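You operate a simulated robot arm through the tools that you are given. There is no shell and no other tool. Be economical: measure what you need, move in short steps, check, and stop when the job is done.

The job below is to be done with a simulated robot arm. You get a single attempt, and the scene is never put back.

Task
Take the recipe card and put it in the white bucket.

It is judged by the outcome, as a careful person would: the job done as asked, and still so three seconds after it is handed in. It fails if anything else is knocked over, pushed out of place, dropped, spilled or broken.

Robot
A 7-joint arm with a two-finger parallel gripper, fixed in place. Base frame: the origin is at the foot of the arm, x ahead of it, y to its left, z up; the work surface is at about z = 0. Units: m, rad, N and s.
With the tool pointing down near the work surface it reaches from about 0.24 to 0.62 m from the base axis. Its first joint turns from -1.152 to 1.152 rad. Payload 2.6 kg.
The tool frame sits at the grasp point between the pads (the TCP): z along the fingers, y along the line on which they close. The tips reach 0.03 m beyond it. The gripper opens to 0.094 m. The fingers are 0.028 m wide and 0.01 m thick; the gripper's body (0.05 by 0.096 m) begins 0.055 m behind the TCP.
Orientation is told as [roll, pitch, yaw] about the base's x, y, z axes, in that order, counted from this pose: with the fingers straight down and closing along the base's y, the tool's x points along the base's -x, its y along +y and its z along -z.

Tools
- The arm moves only by the tool apply_moves. Its argument "targets" is one flat list of numbers, 7 for each row, row after row: the shift along the tool's x, y, z in units of 400 mm (1.0 is 400 mm), then the turn, a rotation vector about the tool's x, y, z in units of 90 degrees (1.0 is 90 degrees), then the finger opening in m, from 0 to 0.094. In form: [x, y, z, ax, ay, az, gripper, x, y, z, ax, ay, az, gripper, ...]. A call has 1 to 8 rows; each row is the pose to reach, as a shift and turn from the pose commanded when the call began, along the tool's axes at that moment. A call with a number of a shift or a turn outside -1 to 1 is refused whole. Rows are played at 5 a second. More than 0.05 m and 0.15 rad between two rows, or a gripper value outside its range, and nothing of the call is played. Where a pose cannot be reached the arm comes as near as it can. A force on the tool above 40 N (or 10 N above the force at the start of the call, whichever is more), or a blocked arm, ends the call early, and 0.2 s more pass. The fingers move at their own pace (about 0.072 m/s each) and stop on an object; they squeeze with about 40 N. The grip force told is the motor's: it shows also when the fingers shut on nothing. Time passes only in rows, and 0.2 s behind the last, so rows that repeat a pose let the fingers close. The reply holds the time, the measured pose of the TCP, the force on the tool along the base axes, the opening and the grip force, in the units named above and with some noise, and new pictures: "views" is both (left out), scene, wrist or none.
- Cameras (640 x 400 px; columns grow to the right, rows downward): "scene" is fixed at [0.0421, 0.4357, 0.5634]; the picture's right is [-0.71, -0.71, 0.00], its down [-0.41, 0.41, -0.82] and it looks along [0.58, -0.58, -0.58] (base axes); focal length 214 px, centre (320, 200). "wrist" rides on the gripper at [0.076, 0.014, -0.102] in the tool frame; the picture's right is [-0.18, 0.98, 0.00], its down [-0.75, -0.14, -0.64] and it looks along [-0.63, -0.12, 0.77] (tool axes); focal length 243 px, centre (320, 200). There is no depth. A picture from a camera that has moved, and an enlarged one, comes with that camera's place and axes in the base frame and with its lens.
- zoom(camera, box): a new picture of the part [left, top, right, bottom] of that camera's present view, enlarged. No time passes.
- job_done(): hands the job in; it is judged then, once.

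Go step by step. Nothing tells you positions but the pictures and the camera data: compare them with the known pose of the tool, close in by small moves and look again before you grip or let go. The budget is 90 turns and 200 pictures, counting those below and the enlarged ones. Unless the task says otherwise, let go and move clear before handing in, and close with one line.

The tools are called after "Emit:" as a command line: name --argument value ..., lists and objects as JSON in quotes. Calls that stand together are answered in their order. apply_moves: Moves the arm, as the interface text tells. Its arguments: {"type":"object","properties":{"targets":{"type":"array","items":{"type":"number"}},"views":{"type":"string","enum":["both","scene","wrist","none"]}},"required":["targets"]} The other tools are called the same way: zoom (camera, box) takes an enlarged picture of a part of a camera's view; job_done () hands the job in.

At the start:

```text
clock: 0.0
ee_pos: [0.2911, 0.0561, 0.4777]
orientation: [0.002, -0.001, -0.003]
wrist_force: [-0.1, -1.1, 0.0]
grip_width: 0.0941
grasp_force: 0.0
```

scene: 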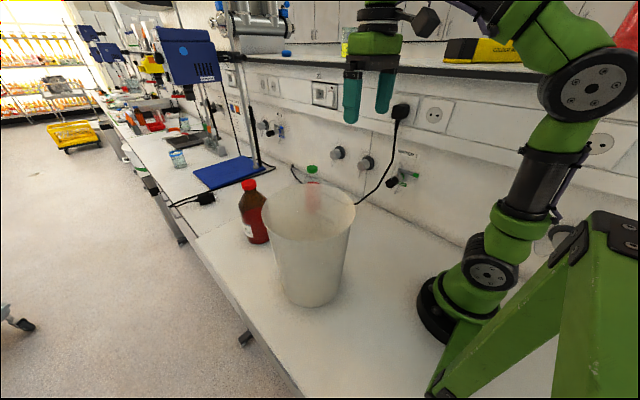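
wrist: 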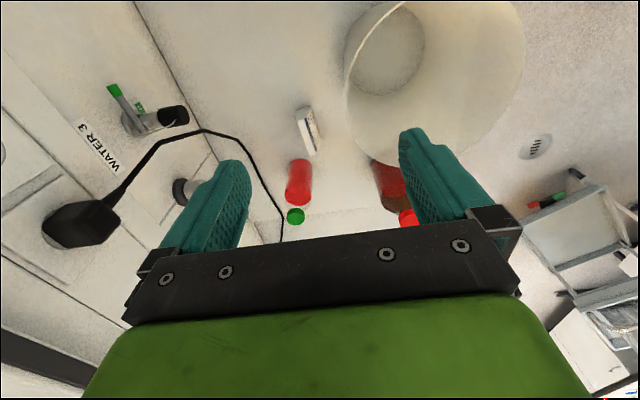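

I see a white bucket, two bottles, and a small white upright thing behind the bucket that may be the card. I'll zoom in to find it.

Emit:
zoom --camera "wrist" --box '[240, 60, 440, 240]'

Emit:
zoom --camera "scene" --box '[220, 140, 420, 320]'

```text
2.22 times, centred on (340, 150) of wrist
camera zoom: at [0.2147, 0.0706, 0.5806], right [0.19, 0.98, 0.0], down [0.75, -0.14, 0.64], along [0.63, -0.12, -0.77], focal length 539 px, centre (276, 311)
```

zoom: 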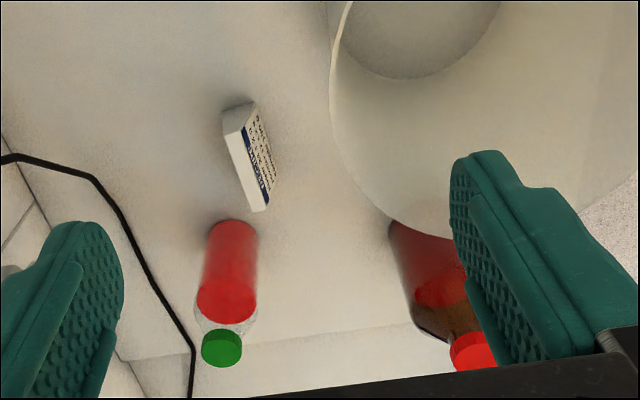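

```text
2.22 times, centred on (320, 230) of scene
camera zoom: at [0.0421, 0.4357, 0.5634], right [-0.71, -0.71, 0.0], down [-0.41, 0.41, -0.82], along [0.58, -0.58, -0.58], focal length 477 px, centre (320, 133)
```

zoom: 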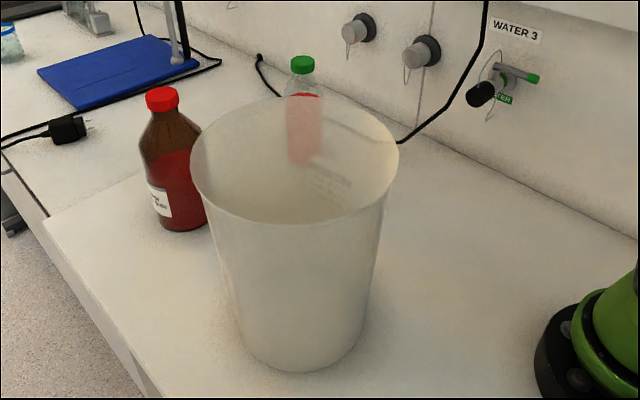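

The card looks like a narrow white object with text, between bucket and wall. I'll zoom closer to understand how it stands.

Emit:
zoom --camera "wrist" --box '[280, 90, 350, 170]'

Emit:
zoom --camera "scene" --box '[285, 170, 355, 250]'

```text
5.00 times, centred on (315, 130) of wrist
camera zoom: at [0.2147, 0.0706, 0.5806], right [0.19, 0.98, 0.0], down [0.75, -0.14, 0.64], along [0.63, -0.12, -0.77], focal length 1213 px, centre (345, 550)
```

zoom: 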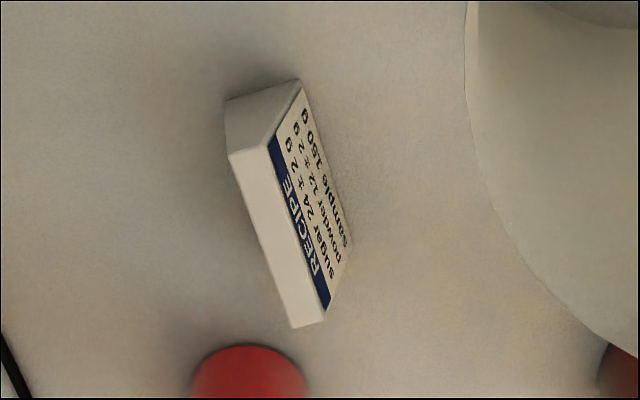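

```text
5.00 times, centred on (320, 210) of scene
camera zoom: at [0.0421, 0.4357, 0.5634], right [-0.71, -0.71, 0.0], down [-0.41, 0.41, -0.82], along [0.58, -0.58, -0.58], focal length 1072 px, centre (320, 150)
```

zoom: 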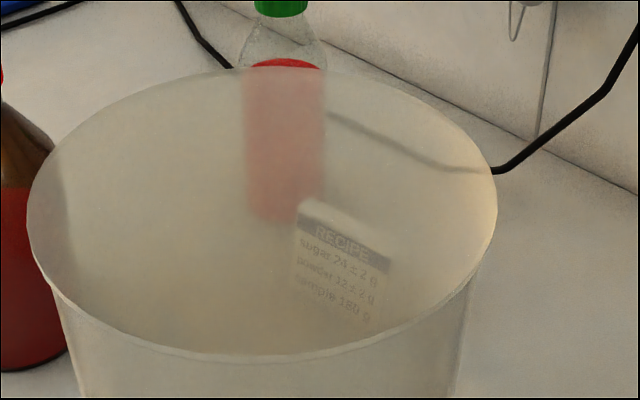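

The card is a standing block, leaning slightly, about 0.087 × 0.037 m at the base and 0.073 m tall. It's centred near (0.448, -0.004) and turned about 5°; the bucket axis is near (0.32, 0.185), with its rim at about z = 0.25. I'll move above the card, staying clear of the bucket.

Emit:
apply_moves --targets '[-0.049, -0.019, 0.087, 0, 0, 0, 0.094, -0.098, -0.038, 0.174, 0, 0, 0, 0.094, -0.147, -0.056, 0.26, 0, 0, -0.02, 0.094, -0.196, -0.075, 0.347, 0, 0, -0.03, 0.094, -0.245, -0.094, 0.434, 0, 0, -0.04, 0.094, -0.294, -0.113, 0.52, 0, 0, -0.055, 0.094, -0.343, -0.131, 0.607, 0, 0, -0.055, 0.094, -0.3925, -0.15, 0.695, 0, 0, -0.055, 0.094]'

```text
clock: 1.8
ee_pos: [0.4472, -0.0018, 0.1988]
orientation: [0.003, -0.001, 0.084]
wrist_force: [-0.6, 0.2, -1.0]
grip_width: 0.0938
grasp_force: 0.0
camera wrist: at [0.3711, 0.0052, 0.3011], right [0.1, 0.99, 0.0], down [0.76, -0.08, 0.64], along [0.64, -0.06, -0.77], focal length 243 px, centre (320, 200)
```

scene: 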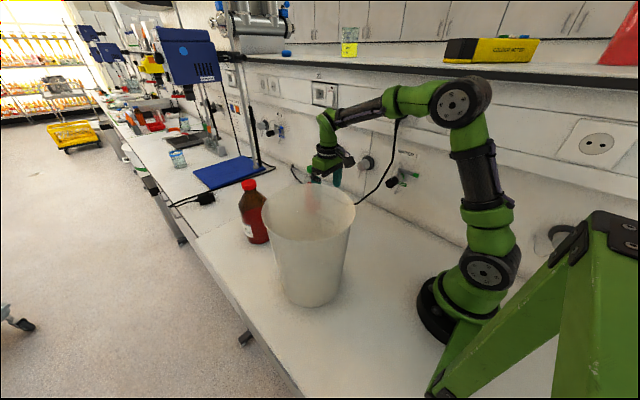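
wrist: 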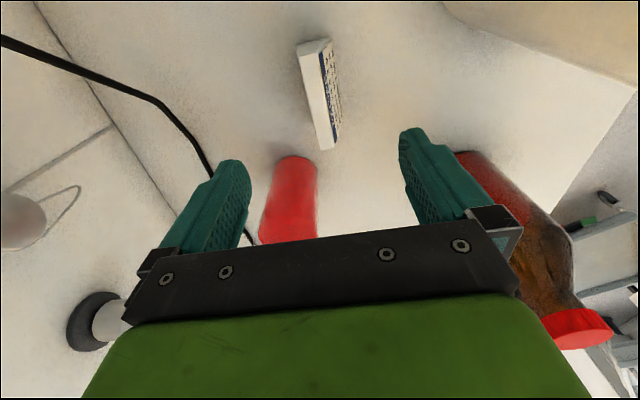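

The card sits centred under the gripper and clear of both fingers. I'll descend straight down around it.

Emit:
apply_moves --targets '[0, 0, 0.1, 0, 0, 0, 0.094, 0, 0, 0.2, 0, 0, 0, 0.094, 0, 0, 0.28, 0, 0, 0, 0.094, 0, 0, 0.35, 0, 0, 0, 0.094, 0, 0, 0.385, 0, 0, 0, 0.094, 0, 0, 0.405, 0, 0, 0, 0.094]'

```text
clock: 3.2
ee_pos: [0.4471, -0.004, 0.0382]
orientation: [0.002, -0.001, 0.085]
wrist_force: [0.1, 0.3, 0.8]
grip_width: 0.0944
grasp_force: 0.0
camera wrist: at [0.3702, 0.0031, 0.1407], right [0.1, 0.99, 0.0], down [0.76, -0.08, 0.64], along [0.64, -0.06, -0.77], focal length 243 px, centre (320, 200)
```

scene: 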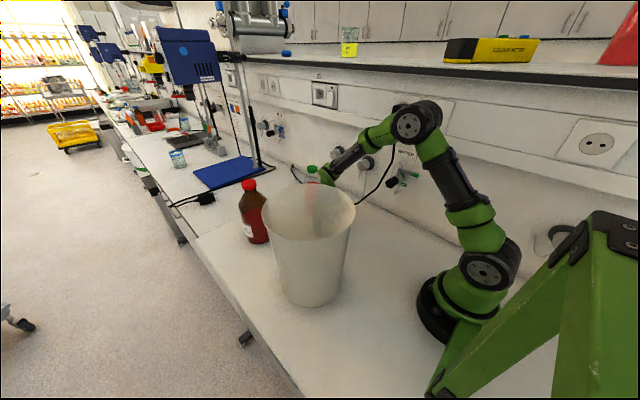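
wrist: 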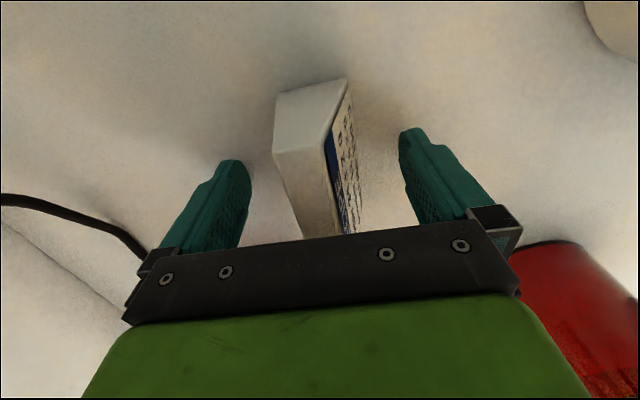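

The fingers straddle the card with space on both sides. I'll close on it.

Emit:
apply_moves --targets '[0, 0, 0, 0, 0, 0, 0.05, 0, 0, 0, 0, 0, 0, 0.03, 0, 0, 0, 0, 0, 0, 0.015, 0, 0, 0, 0, 0, 0, 0.015, 0, 0, 0, 0, 0, 0, 0.015]' --views "wrist"

```text
clock: 4.4
ee_pos: [0.4468, -0.0042, 0.0387]
orientation: [0.001, 0.001, 0.085]
wrist_force: [0.1, 0.4, 0.3]
grip_width: 0.0356
grasp_force: 40.0
camera wrist: at [0.3703, 0.003, 0.141], right [0.1, 0.99, 0.0], down [0.76, -0.08, 0.64], along [0.64, -0.06, -0.77], focal length 243 px, centre (320, 200)
```

wrist: 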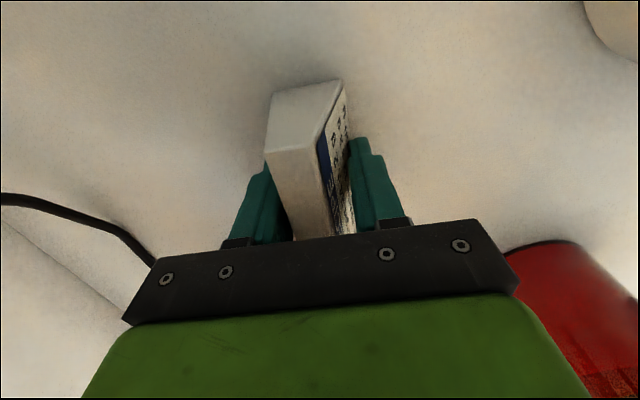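

Gripped firmly at 0.036 m. I'll lift a little and check that it holds.

Emit:
apply_moves --targets '[0, 0, -0.03, 0, 0, 0, 0.015, 0, 0, -0.08, 0, 0, 0, 0.015, 0, 0, -0.15, 0, 0, 0, 0.015]' --views "wrist"

```text
clock: 5.2
ee_pos: [0.4466, -0.0042, 0.0975]
orientation: [0.0, -0.001, 0.084]
wrist_force: [-0.8, 0.7, 0.1]
grip_width: 0.0355
grasp_force: 40.0
camera wrist: at [0.3702, 0.0037, 0.2006], right [0.1, 1.0, 0.0], down [0.76, -0.08, 0.64], along [0.64, -0.06, -0.77], focal length 243 px, centre (320, 200)
```

wrist: 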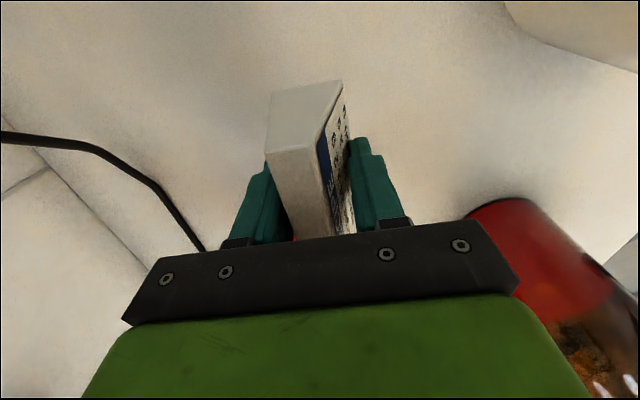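

The card is held. I'll lift it well above the rim.

Emit:
apply_moves --targets '[0, 0, -0.09, 0, 0, 0, 0.015, 0, 0, -0.19, 0, 0, 0, 0.015, 0, 0, -0.29, 0, 0, 0, 0.015, 0, 0, -0.39, 0, 0, 0, 0.015, 0, 0, -0.49, 0, 0, 0, 0.015, 0, 0, -0.59, 0, 0, 0, 0.015, 0, 0, -0.69, 0, 0, 0, 0.015]'

```text
clock: 6.8
ee_pos: [0.446, -0.0053, 0.3728]
orientation: [0.003, 0.001, 0.085]
wrist_force: [-0.4, -0.8, -0.2]
grip_width: 0.0357
grasp_force: 39.9
camera wrist: at [0.3692, 0.0024, 0.4761], right [0.1, 1.0, 0.0], down [0.76, -0.08, 0.64], along [0.64, -0.06, -0.77], focal length 243 px, centre (320, 200)
```

scene: 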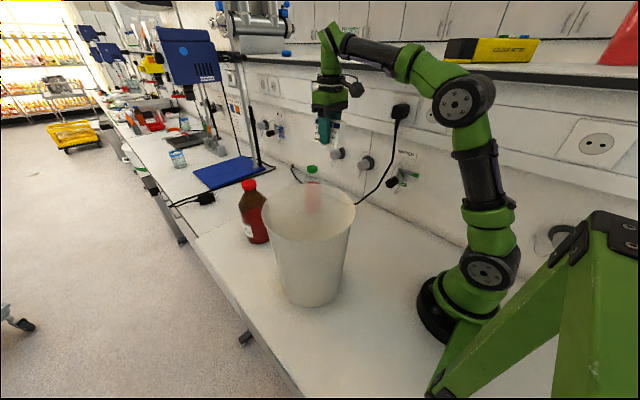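
wrist: 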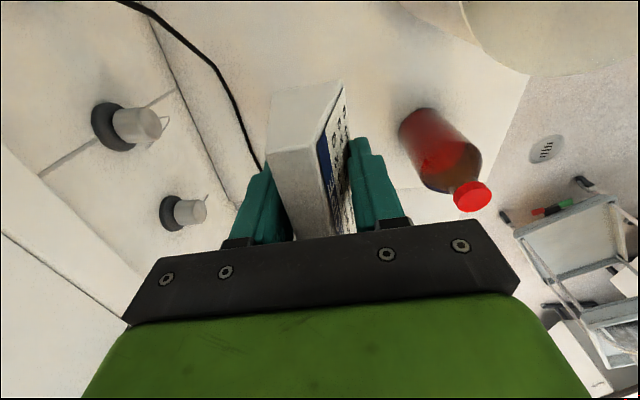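

Now over to the bucket's axis at this height.

Emit:
apply_moves --targets '[0.039, 0.083, 0, 0, 0, 0, 0.015, 0.079, 0.166, 0, 0, 0, 0, 0.015, 0.118, 0.249, 0, 0, 0, 0, 0.015, 0.157, 0.331, 0, 0, 0, 0, 0.015, 0.197, 0.414, 0, 0, 0, 0, 0.015, 0.236, 0.497, 0, 0, 0, 0, 0.015, 0.236, 0.497, 0, 0, 0, 0, 0.015]'

```text
clock: 8.4
ee_pos: [0.3358, 0.1874, 0.3733]
orientation: [0.002, -0.001, 0.087]
wrist_force: [0.4, 0.1, 0.0]
grip_width: 0.0355
grasp_force: 39.8
camera wrist: at [0.2596, 0.1943, 0.476], right [0.1, 0.99, 0.0], down [0.76, -0.08, 0.64], along [0.64, -0.06, -0.77], focal length 243 px, centre (320, 200)
```

scene: 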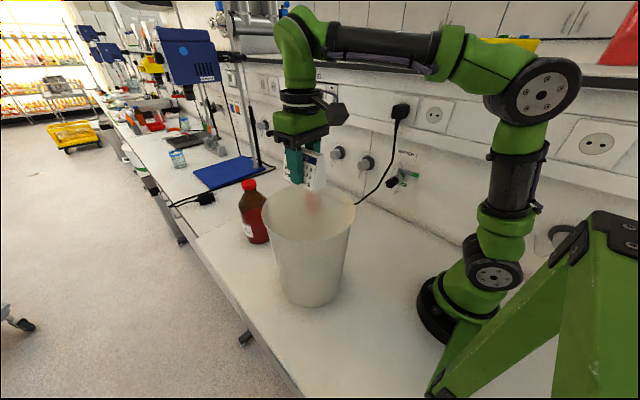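
wrist: 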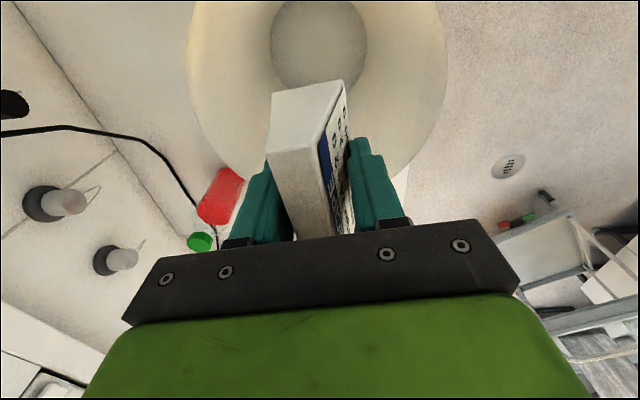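

The bucket's base is centred at about (0.322, 0.189), so the card is inside the opening. I'll go down part way, shifted slightly forward to give the wrist camera room.

Emit:
apply_moves --targets '[-0.02, 0, 0.06, 0, 0, 0, 0.015, -0.02, 0, 0.14, 0, 0, 0, 0.015, -0.02, 0, 0.22, 0, 0, 0, 0.015, -0.02, 0, 0.3, 0, 0, 0, 0.015, -0.02, 0, 0.38, 0, 0, 0, 0.015, -0.02, 0, 0.45, 0, 0, 0, 0.015]'

```text
clock: 9.8
ee_pos: [0.3439, 0.1871, 0.1935]
orientation: [0.002, -0.001, 0.086]
wrist_force: [0.1, -0.4, -1.0]
grip_width: 0.0355
grasp_force: 40.0
camera wrist: at [0.2677, 0.1946, 0.2966], right [0.1, 0.99, 0.0], down [0.76, -0.08, 0.64], along [0.64, -0.06, -0.77], focal length 243 px, centre (320, 200)
```

scene: 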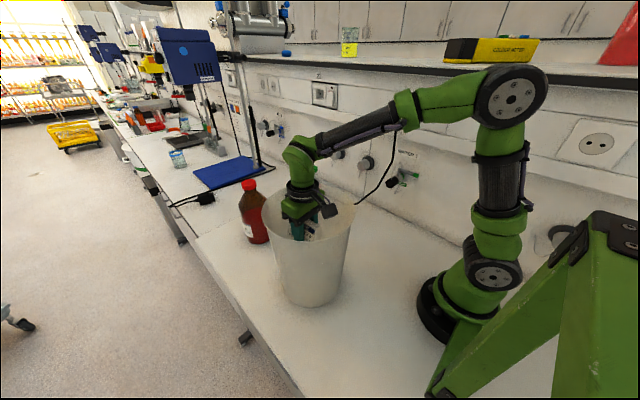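
wrist: 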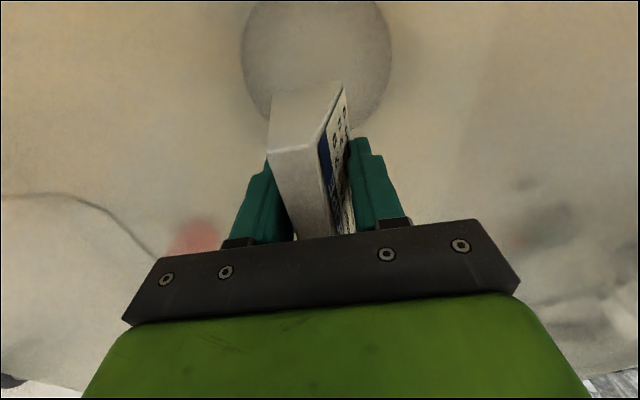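

Still clear all round. I'll go lower in a short step and check the camera and forearm against the rim.

Emit:
apply_moves --targets '[0.005, 0, 0.07, 0, 0, 0, 0.015, 0.005, 0, 0.14, 0, 0, 0, 0.015, 0.005, 0, 0.21, 0, 0, 0, 0.015]'

Emit:
zoom --camera "scene" --box '[230, 110, 390, 310]'

```text
clock: 10.6
ee_pos: [0.343, 0.1897, 0.1104]
orientation: [0.003, -0.002, 0.085]
wrist_force: [1.1, -0.4, -0.2]
grip_width: 0.0355
grasp_force: 39.4
camera wrist: at [0.2671, 0.1968, 0.2126], right [0.1, 0.99, 0.0], down [0.76, -0.08, 0.64], along [0.64, -0.06, -0.77], focal length 243 px, centre (320, 200)
```

scene: 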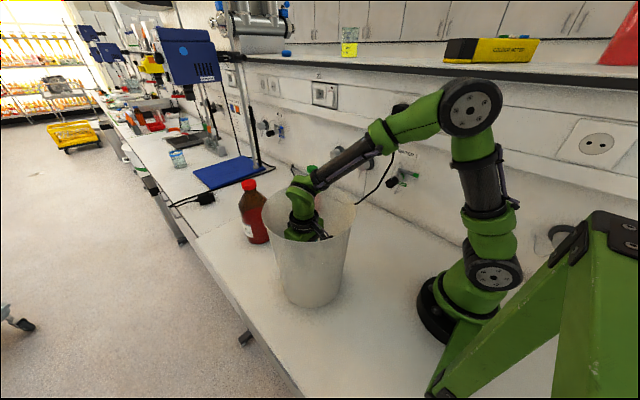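
wrist: 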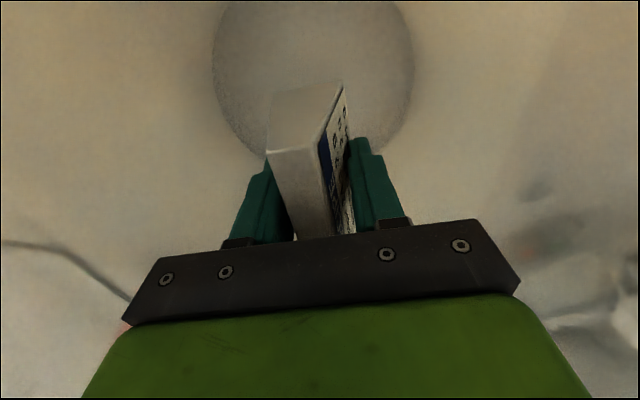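

```text
2.00 times, centred on (310, 210) of scene
camera zoom: at [0.0421, 0.4357, 0.5634], right [-0.71, -0.71, 0.0], down [-0.41, 0.41, -0.82], along [0.58, -0.58, -0.58], focal length 429 px, centre (340, 180)
```

zoom: 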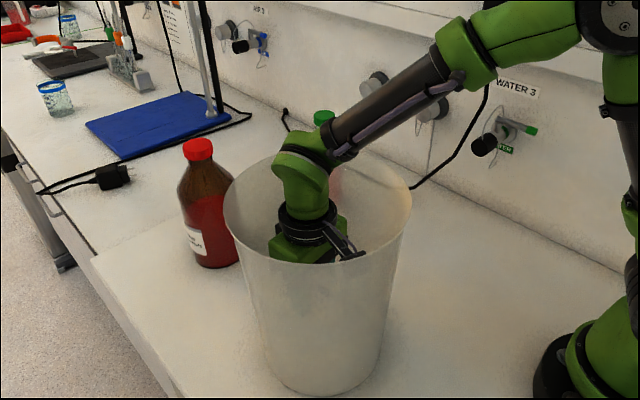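

Clear of the rim, though the card is slightly close to the far wall at floor level. I'll shift back about 1 cm while lowering a further 4 cm.

Emit:
apply_moves --targets '[0.025, 0, 0.03, 0, 0, 0, 0.015, 0.025, 0, 0.07, 0, 0, 0, 0.015, 0.025, 0, 0.11, 0, 0, 0, 0.015]'

Emit:
zoom --camera "scene" --box '[230, 110, 390, 310]'

```text
clock: 11.4
ee_pos: [0.3319, 0.1865, 0.0647]
orientation: [0.002, -0.002, 0.085]
wrist_force: [0.3, 0.8, -1.0]
grip_width: 0.0356
grasp_force: 40.4
camera wrist: at [0.2553, 0.1949, 0.1681], right [0.1, 0.99, 0.0], down [0.76, -0.08, 0.64], along [0.64, -0.06, -0.77], focal length 243 px, centre (320, 200)
```

scene: 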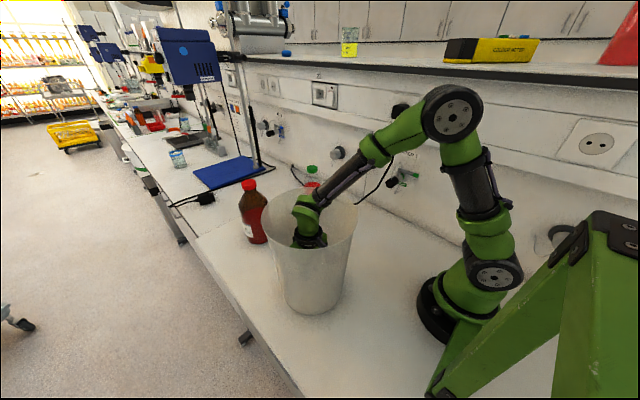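
wrist: 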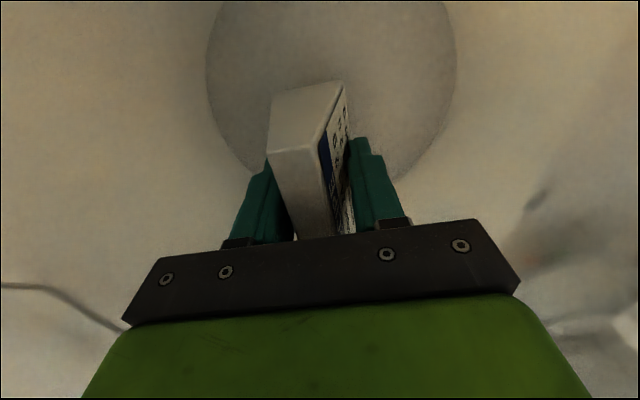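

```text
2.00 times, centred on (310, 210) of scene
camera zoom: at [0.0421, 0.4357, 0.5634], right [-0.71, -0.71, 0.0], down [-0.41, 0.41, -0.82], along [0.58, -0.58, -0.58], focal length 429 px, centre (340, 180)
```

zoom: 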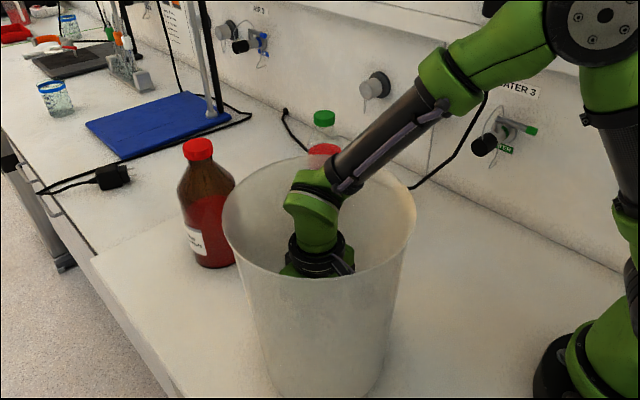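

The bucket seems to have shifted a little toward the arm during that last step, probably touched by the wrist camera's housing. I'll measure it before anything else.

Emit:
zoom --camera "scene" --box '[220, 140, 420, 320]'

Emit:
zoom --camera "wrist" --box '[180, 0, 480, 200]'

```text
2.22 times, centred on (320, 230) of scene
camera zoom: at [0.0421, 0.4357, 0.5634], right [-0.71, -0.71, 0.0], down [-0.41, 0.41, -0.82], along [0.58, -0.58, -0.58], focal length 477 px, centre (320, 133)
```

zoom: 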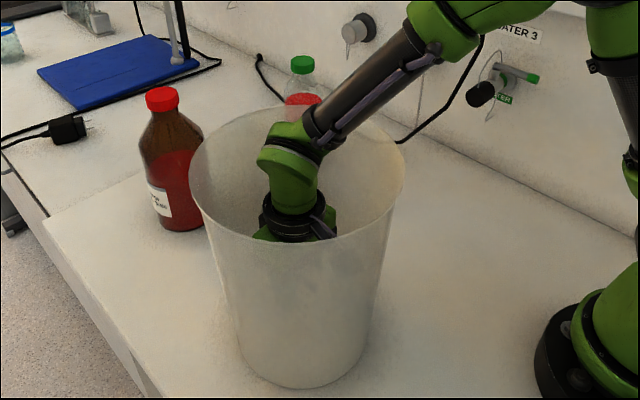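

```text
2.00 times, centred on (330, 100) of wrist
camera zoom: at [0.2553, 0.1949, 0.1681], right [0.1, 0.99, 0.0], down [0.76, -0.08, 0.64], along [0.64, -0.06, -0.77], focal length 485 px, centre (300, 400)
```

zoom: 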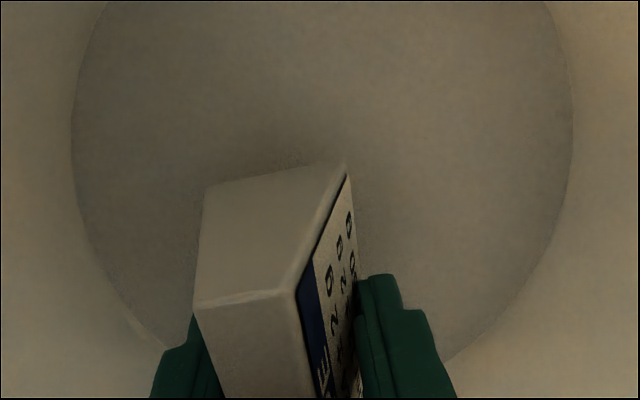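

The bucket slid roughly 2 cm toward the base. I'll push it back gently with a low contact, moving forward in small steps with the card's end against the far wall.

Emit:
apply_moves --targets '[-0.01, -0.001, 0, 0, 0, 0, 0.015, -0.02, -0.002, 0, 0, 0, 0, 0.015, -0.03, -0.0026, 0, 0, 0, 0, 0.015]' --views "wrist"

Emit:
zoom --camera "scene" --box '[220, 140, 420, 320]'

```text
clock: 12.2
ee_pos: [0.3445, 0.1874, 0.0654]
orientation: [0.001, 0.0, 0.087]
wrist_force: [-1.3, 0.6, -0.9]
grip_width: 0.0356
grasp_force: 40.2
camera wrist: at [0.2683, 0.1946, 0.1685], right [0.1, 0.99, 0.0], down [0.76, -0.08, 0.64], along [0.64, -0.06, -0.77], focal length 243 px, centre (320, 200)
```

wrist: 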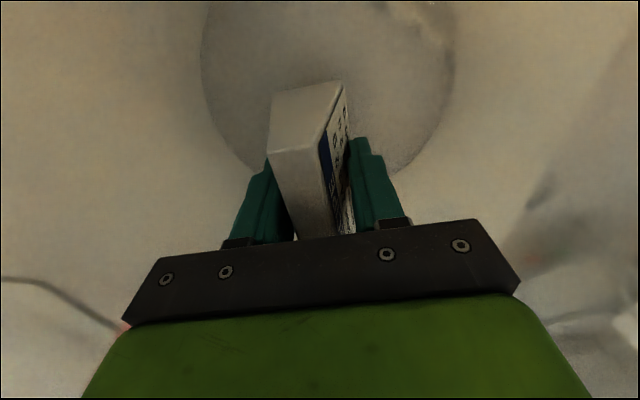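

```text
2.22 times, centred on (320, 230) of scene
camera zoom: at [0.0421, 0.4357, 0.5634], right [-0.71, -0.71, 0.0], down [-0.41, 0.41, -0.82], along [0.58, -0.58, -0.58], focal length 477 px, centre (320, 133)
```

zoom: 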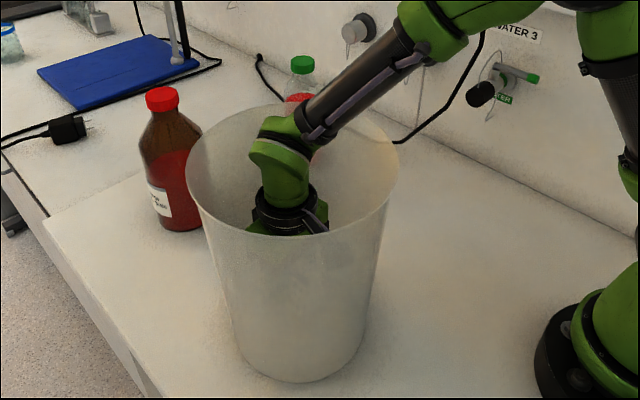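

That moved it back part way. About 1.2 cm forward and 0.7 cm to the right remain, so I'll continue diagonally.

Emit:
apply_moves --targets '[0, -0.015, 0, 0, 0, 0, 0.015, -0.01, -0.024, 0, 0, 0, 0, 0.015, -0.02, -0.033, 0, 0, 0, 0, 0.015, -0.03, -0.0375, 0, 0, 0, 0, 0.015]' --views "wrist"

Emit:
zoom --camera "scene" --box '[220, 140, 420, 320]'

```text
clock: 13.2
ee_pos: [0.3565, 0.1736, 0.0656]
orientation: [0.001, -0.002, 0.086]
wrist_force: [-1.6, -0.1, -0.1]
grip_width: 0.0353
grasp_force: 40.0
camera wrist: at [0.2803, 0.1807, 0.1689], right [0.1, 0.99, 0.0], down [0.76, -0.08, 0.64], along [0.64, -0.06, -0.77], focal length 243 px, centre (320, 200)
```

wrist: 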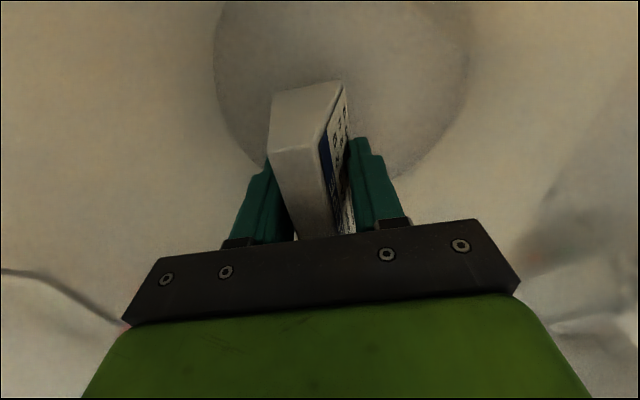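

```text
2.22 times, centred on (320, 230) of scene
camera zoom: at [0.0421, 0.4357, 0.5634], right [-0.71, -0.71, 0.0], down [-0.41, 0.41, -0.82], along [0.58, -0.58, -0.58], focal length 477 px, centre (320, 133)
```

zoom: 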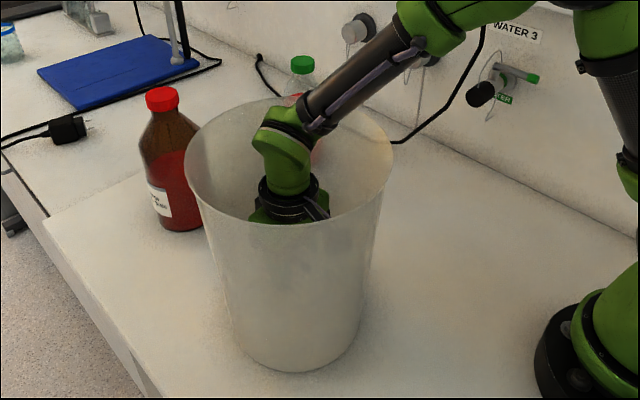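

The bucket is back within several millimetres of where it stood. I'll move the card away from the wall toward the bucket's middle, then release it about 2 cm above the floor.

Emit:
apply_moves --targets '[0.003, 0.015, 0, 0, 0, 0, 0.015, 0.007, 0.03, 0, 0, 0, 0, 0.015, 0.007, 0.038, 0.01, 0, 0, 0, 0.015, 0.007, 0.038, 0.01, 0, 0, 0, 0.045, 0.007, 0.038, 0.01, 0, 0, 0, 0.065, 0.007, 0.038, 0.01, 0, 0, 0, 0.065]' --views "wrist"

Emit:
zoom --camera "scene" --box '[220, 140, 420, 320]'

```text
clock: 14.6
ee_pos: [0.3546, 0.1889, 0.0619]
orientation: [0.003, -0.002, 0.086]
wrist_force: [0.0, 0.0, 0.0]
grip_width: 0.0647
grasp_force: 0.1
camera wrist: at [0.2771, 0.1951, 0.1648], right [0.1, 0.99, 0.0], down [0.76, -0.08, 0.64], along [0.64, -0.06, -0.77], focal length 243 px, centre (320, 200)
```

wrist: 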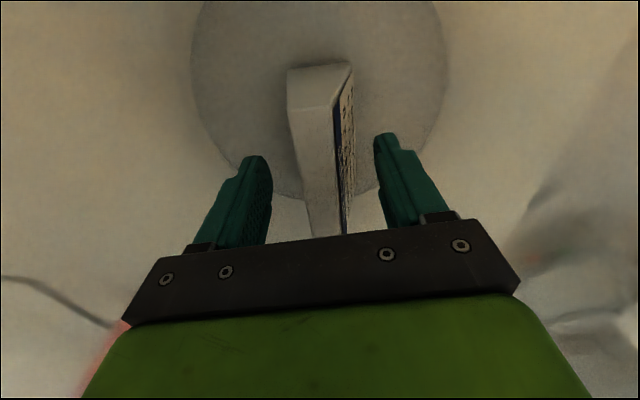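

```text
2.22 times, centred on (320, 230) of scene
camera zoom: at [0.0421, 0.4357, 0.5634], right [-0.71, -0.71, 0.0], down [-0.41, 0.41, -0.82], along [0.58, -0.58, -0.58], focal length 477 px, centre (320, 133)
```

zoom: 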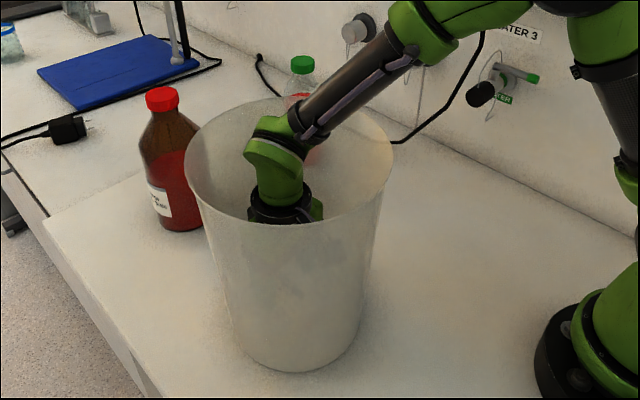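

The card is released and resting on the bucket's floor. I'll go straight up and out.

Emit:
apply_moves --targets '[0, 0, -0.04, 0, 0, 0, 0.065, 0, 0, -0.12, 0, 0, 0, 0.065, 0, 0, -0.22, 0, 0, 0, 0.065, 0, 0, -0.33, 0, 0, 0, 0.065, 0, 0, -0.44, 0, 0, 0, 0.065, 0, 0, -0.55, 0, 0, 0, 0.065, 0, 0, -0.66, 0, 0, 0, 0.065, 0, 0, -0.77, 0, 0, 0, 0.065]'

Emit:
zoom --camera "scene" --box '[220, 140, 420, 320]'

```text
clock: 16.4
ee_pos: [0.352, 0.1889, 0.3705]
orientation: [0.0, -0.001, 0.086]
wrist_force: [-0.3, 0.2, 0.2]
grip_width: 0.065
grasp_force: 0.0
camera wrist: at [0.2757, 0.1957, 0.4735], right [0.1, 1.0, 0.0], down [0.76, -0.08, 0.64], along [0.64, -0.06, -0.77], focal length 243 px, centre (320, 200)
```

scene: 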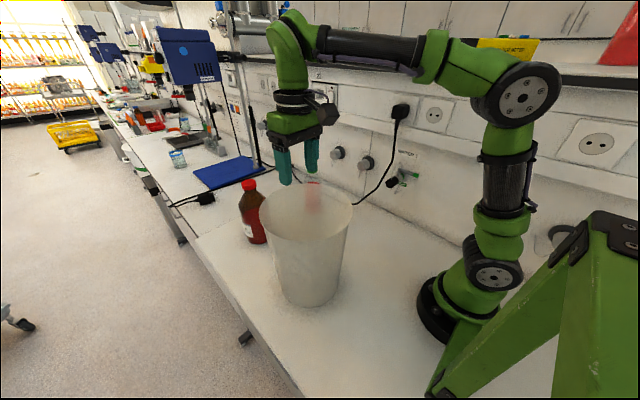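
wrist: 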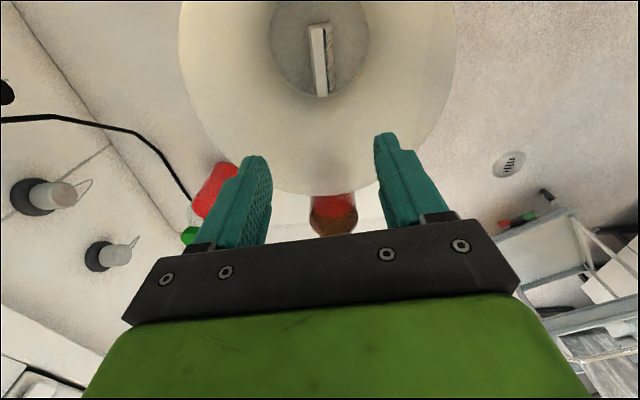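

```text
2.22 times, centred on (320, 230) of scene
camera zoom: at [0.0421, 0.4357, 0.5634], right [-0.71, -0.71, 0.0], down [-0.41, 0.41, -0.82], along [0.58, -0.58, -0.58], focal length 477 px, centre (320, 133)
```

zoom: 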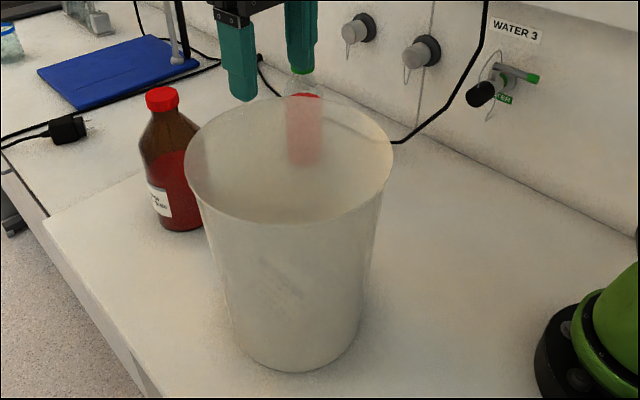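

The card stands inside the upright bucket, both bottles are where they were, and the gripper is clear above. I'm handing in.

Emit:
job_done

```text
The job is handed in.
```

The recipe card is in the white bucket; while lowering it, the arm pushed the bucket about 2 cm, and I nudged it back to within about 7 mm of where it stood.
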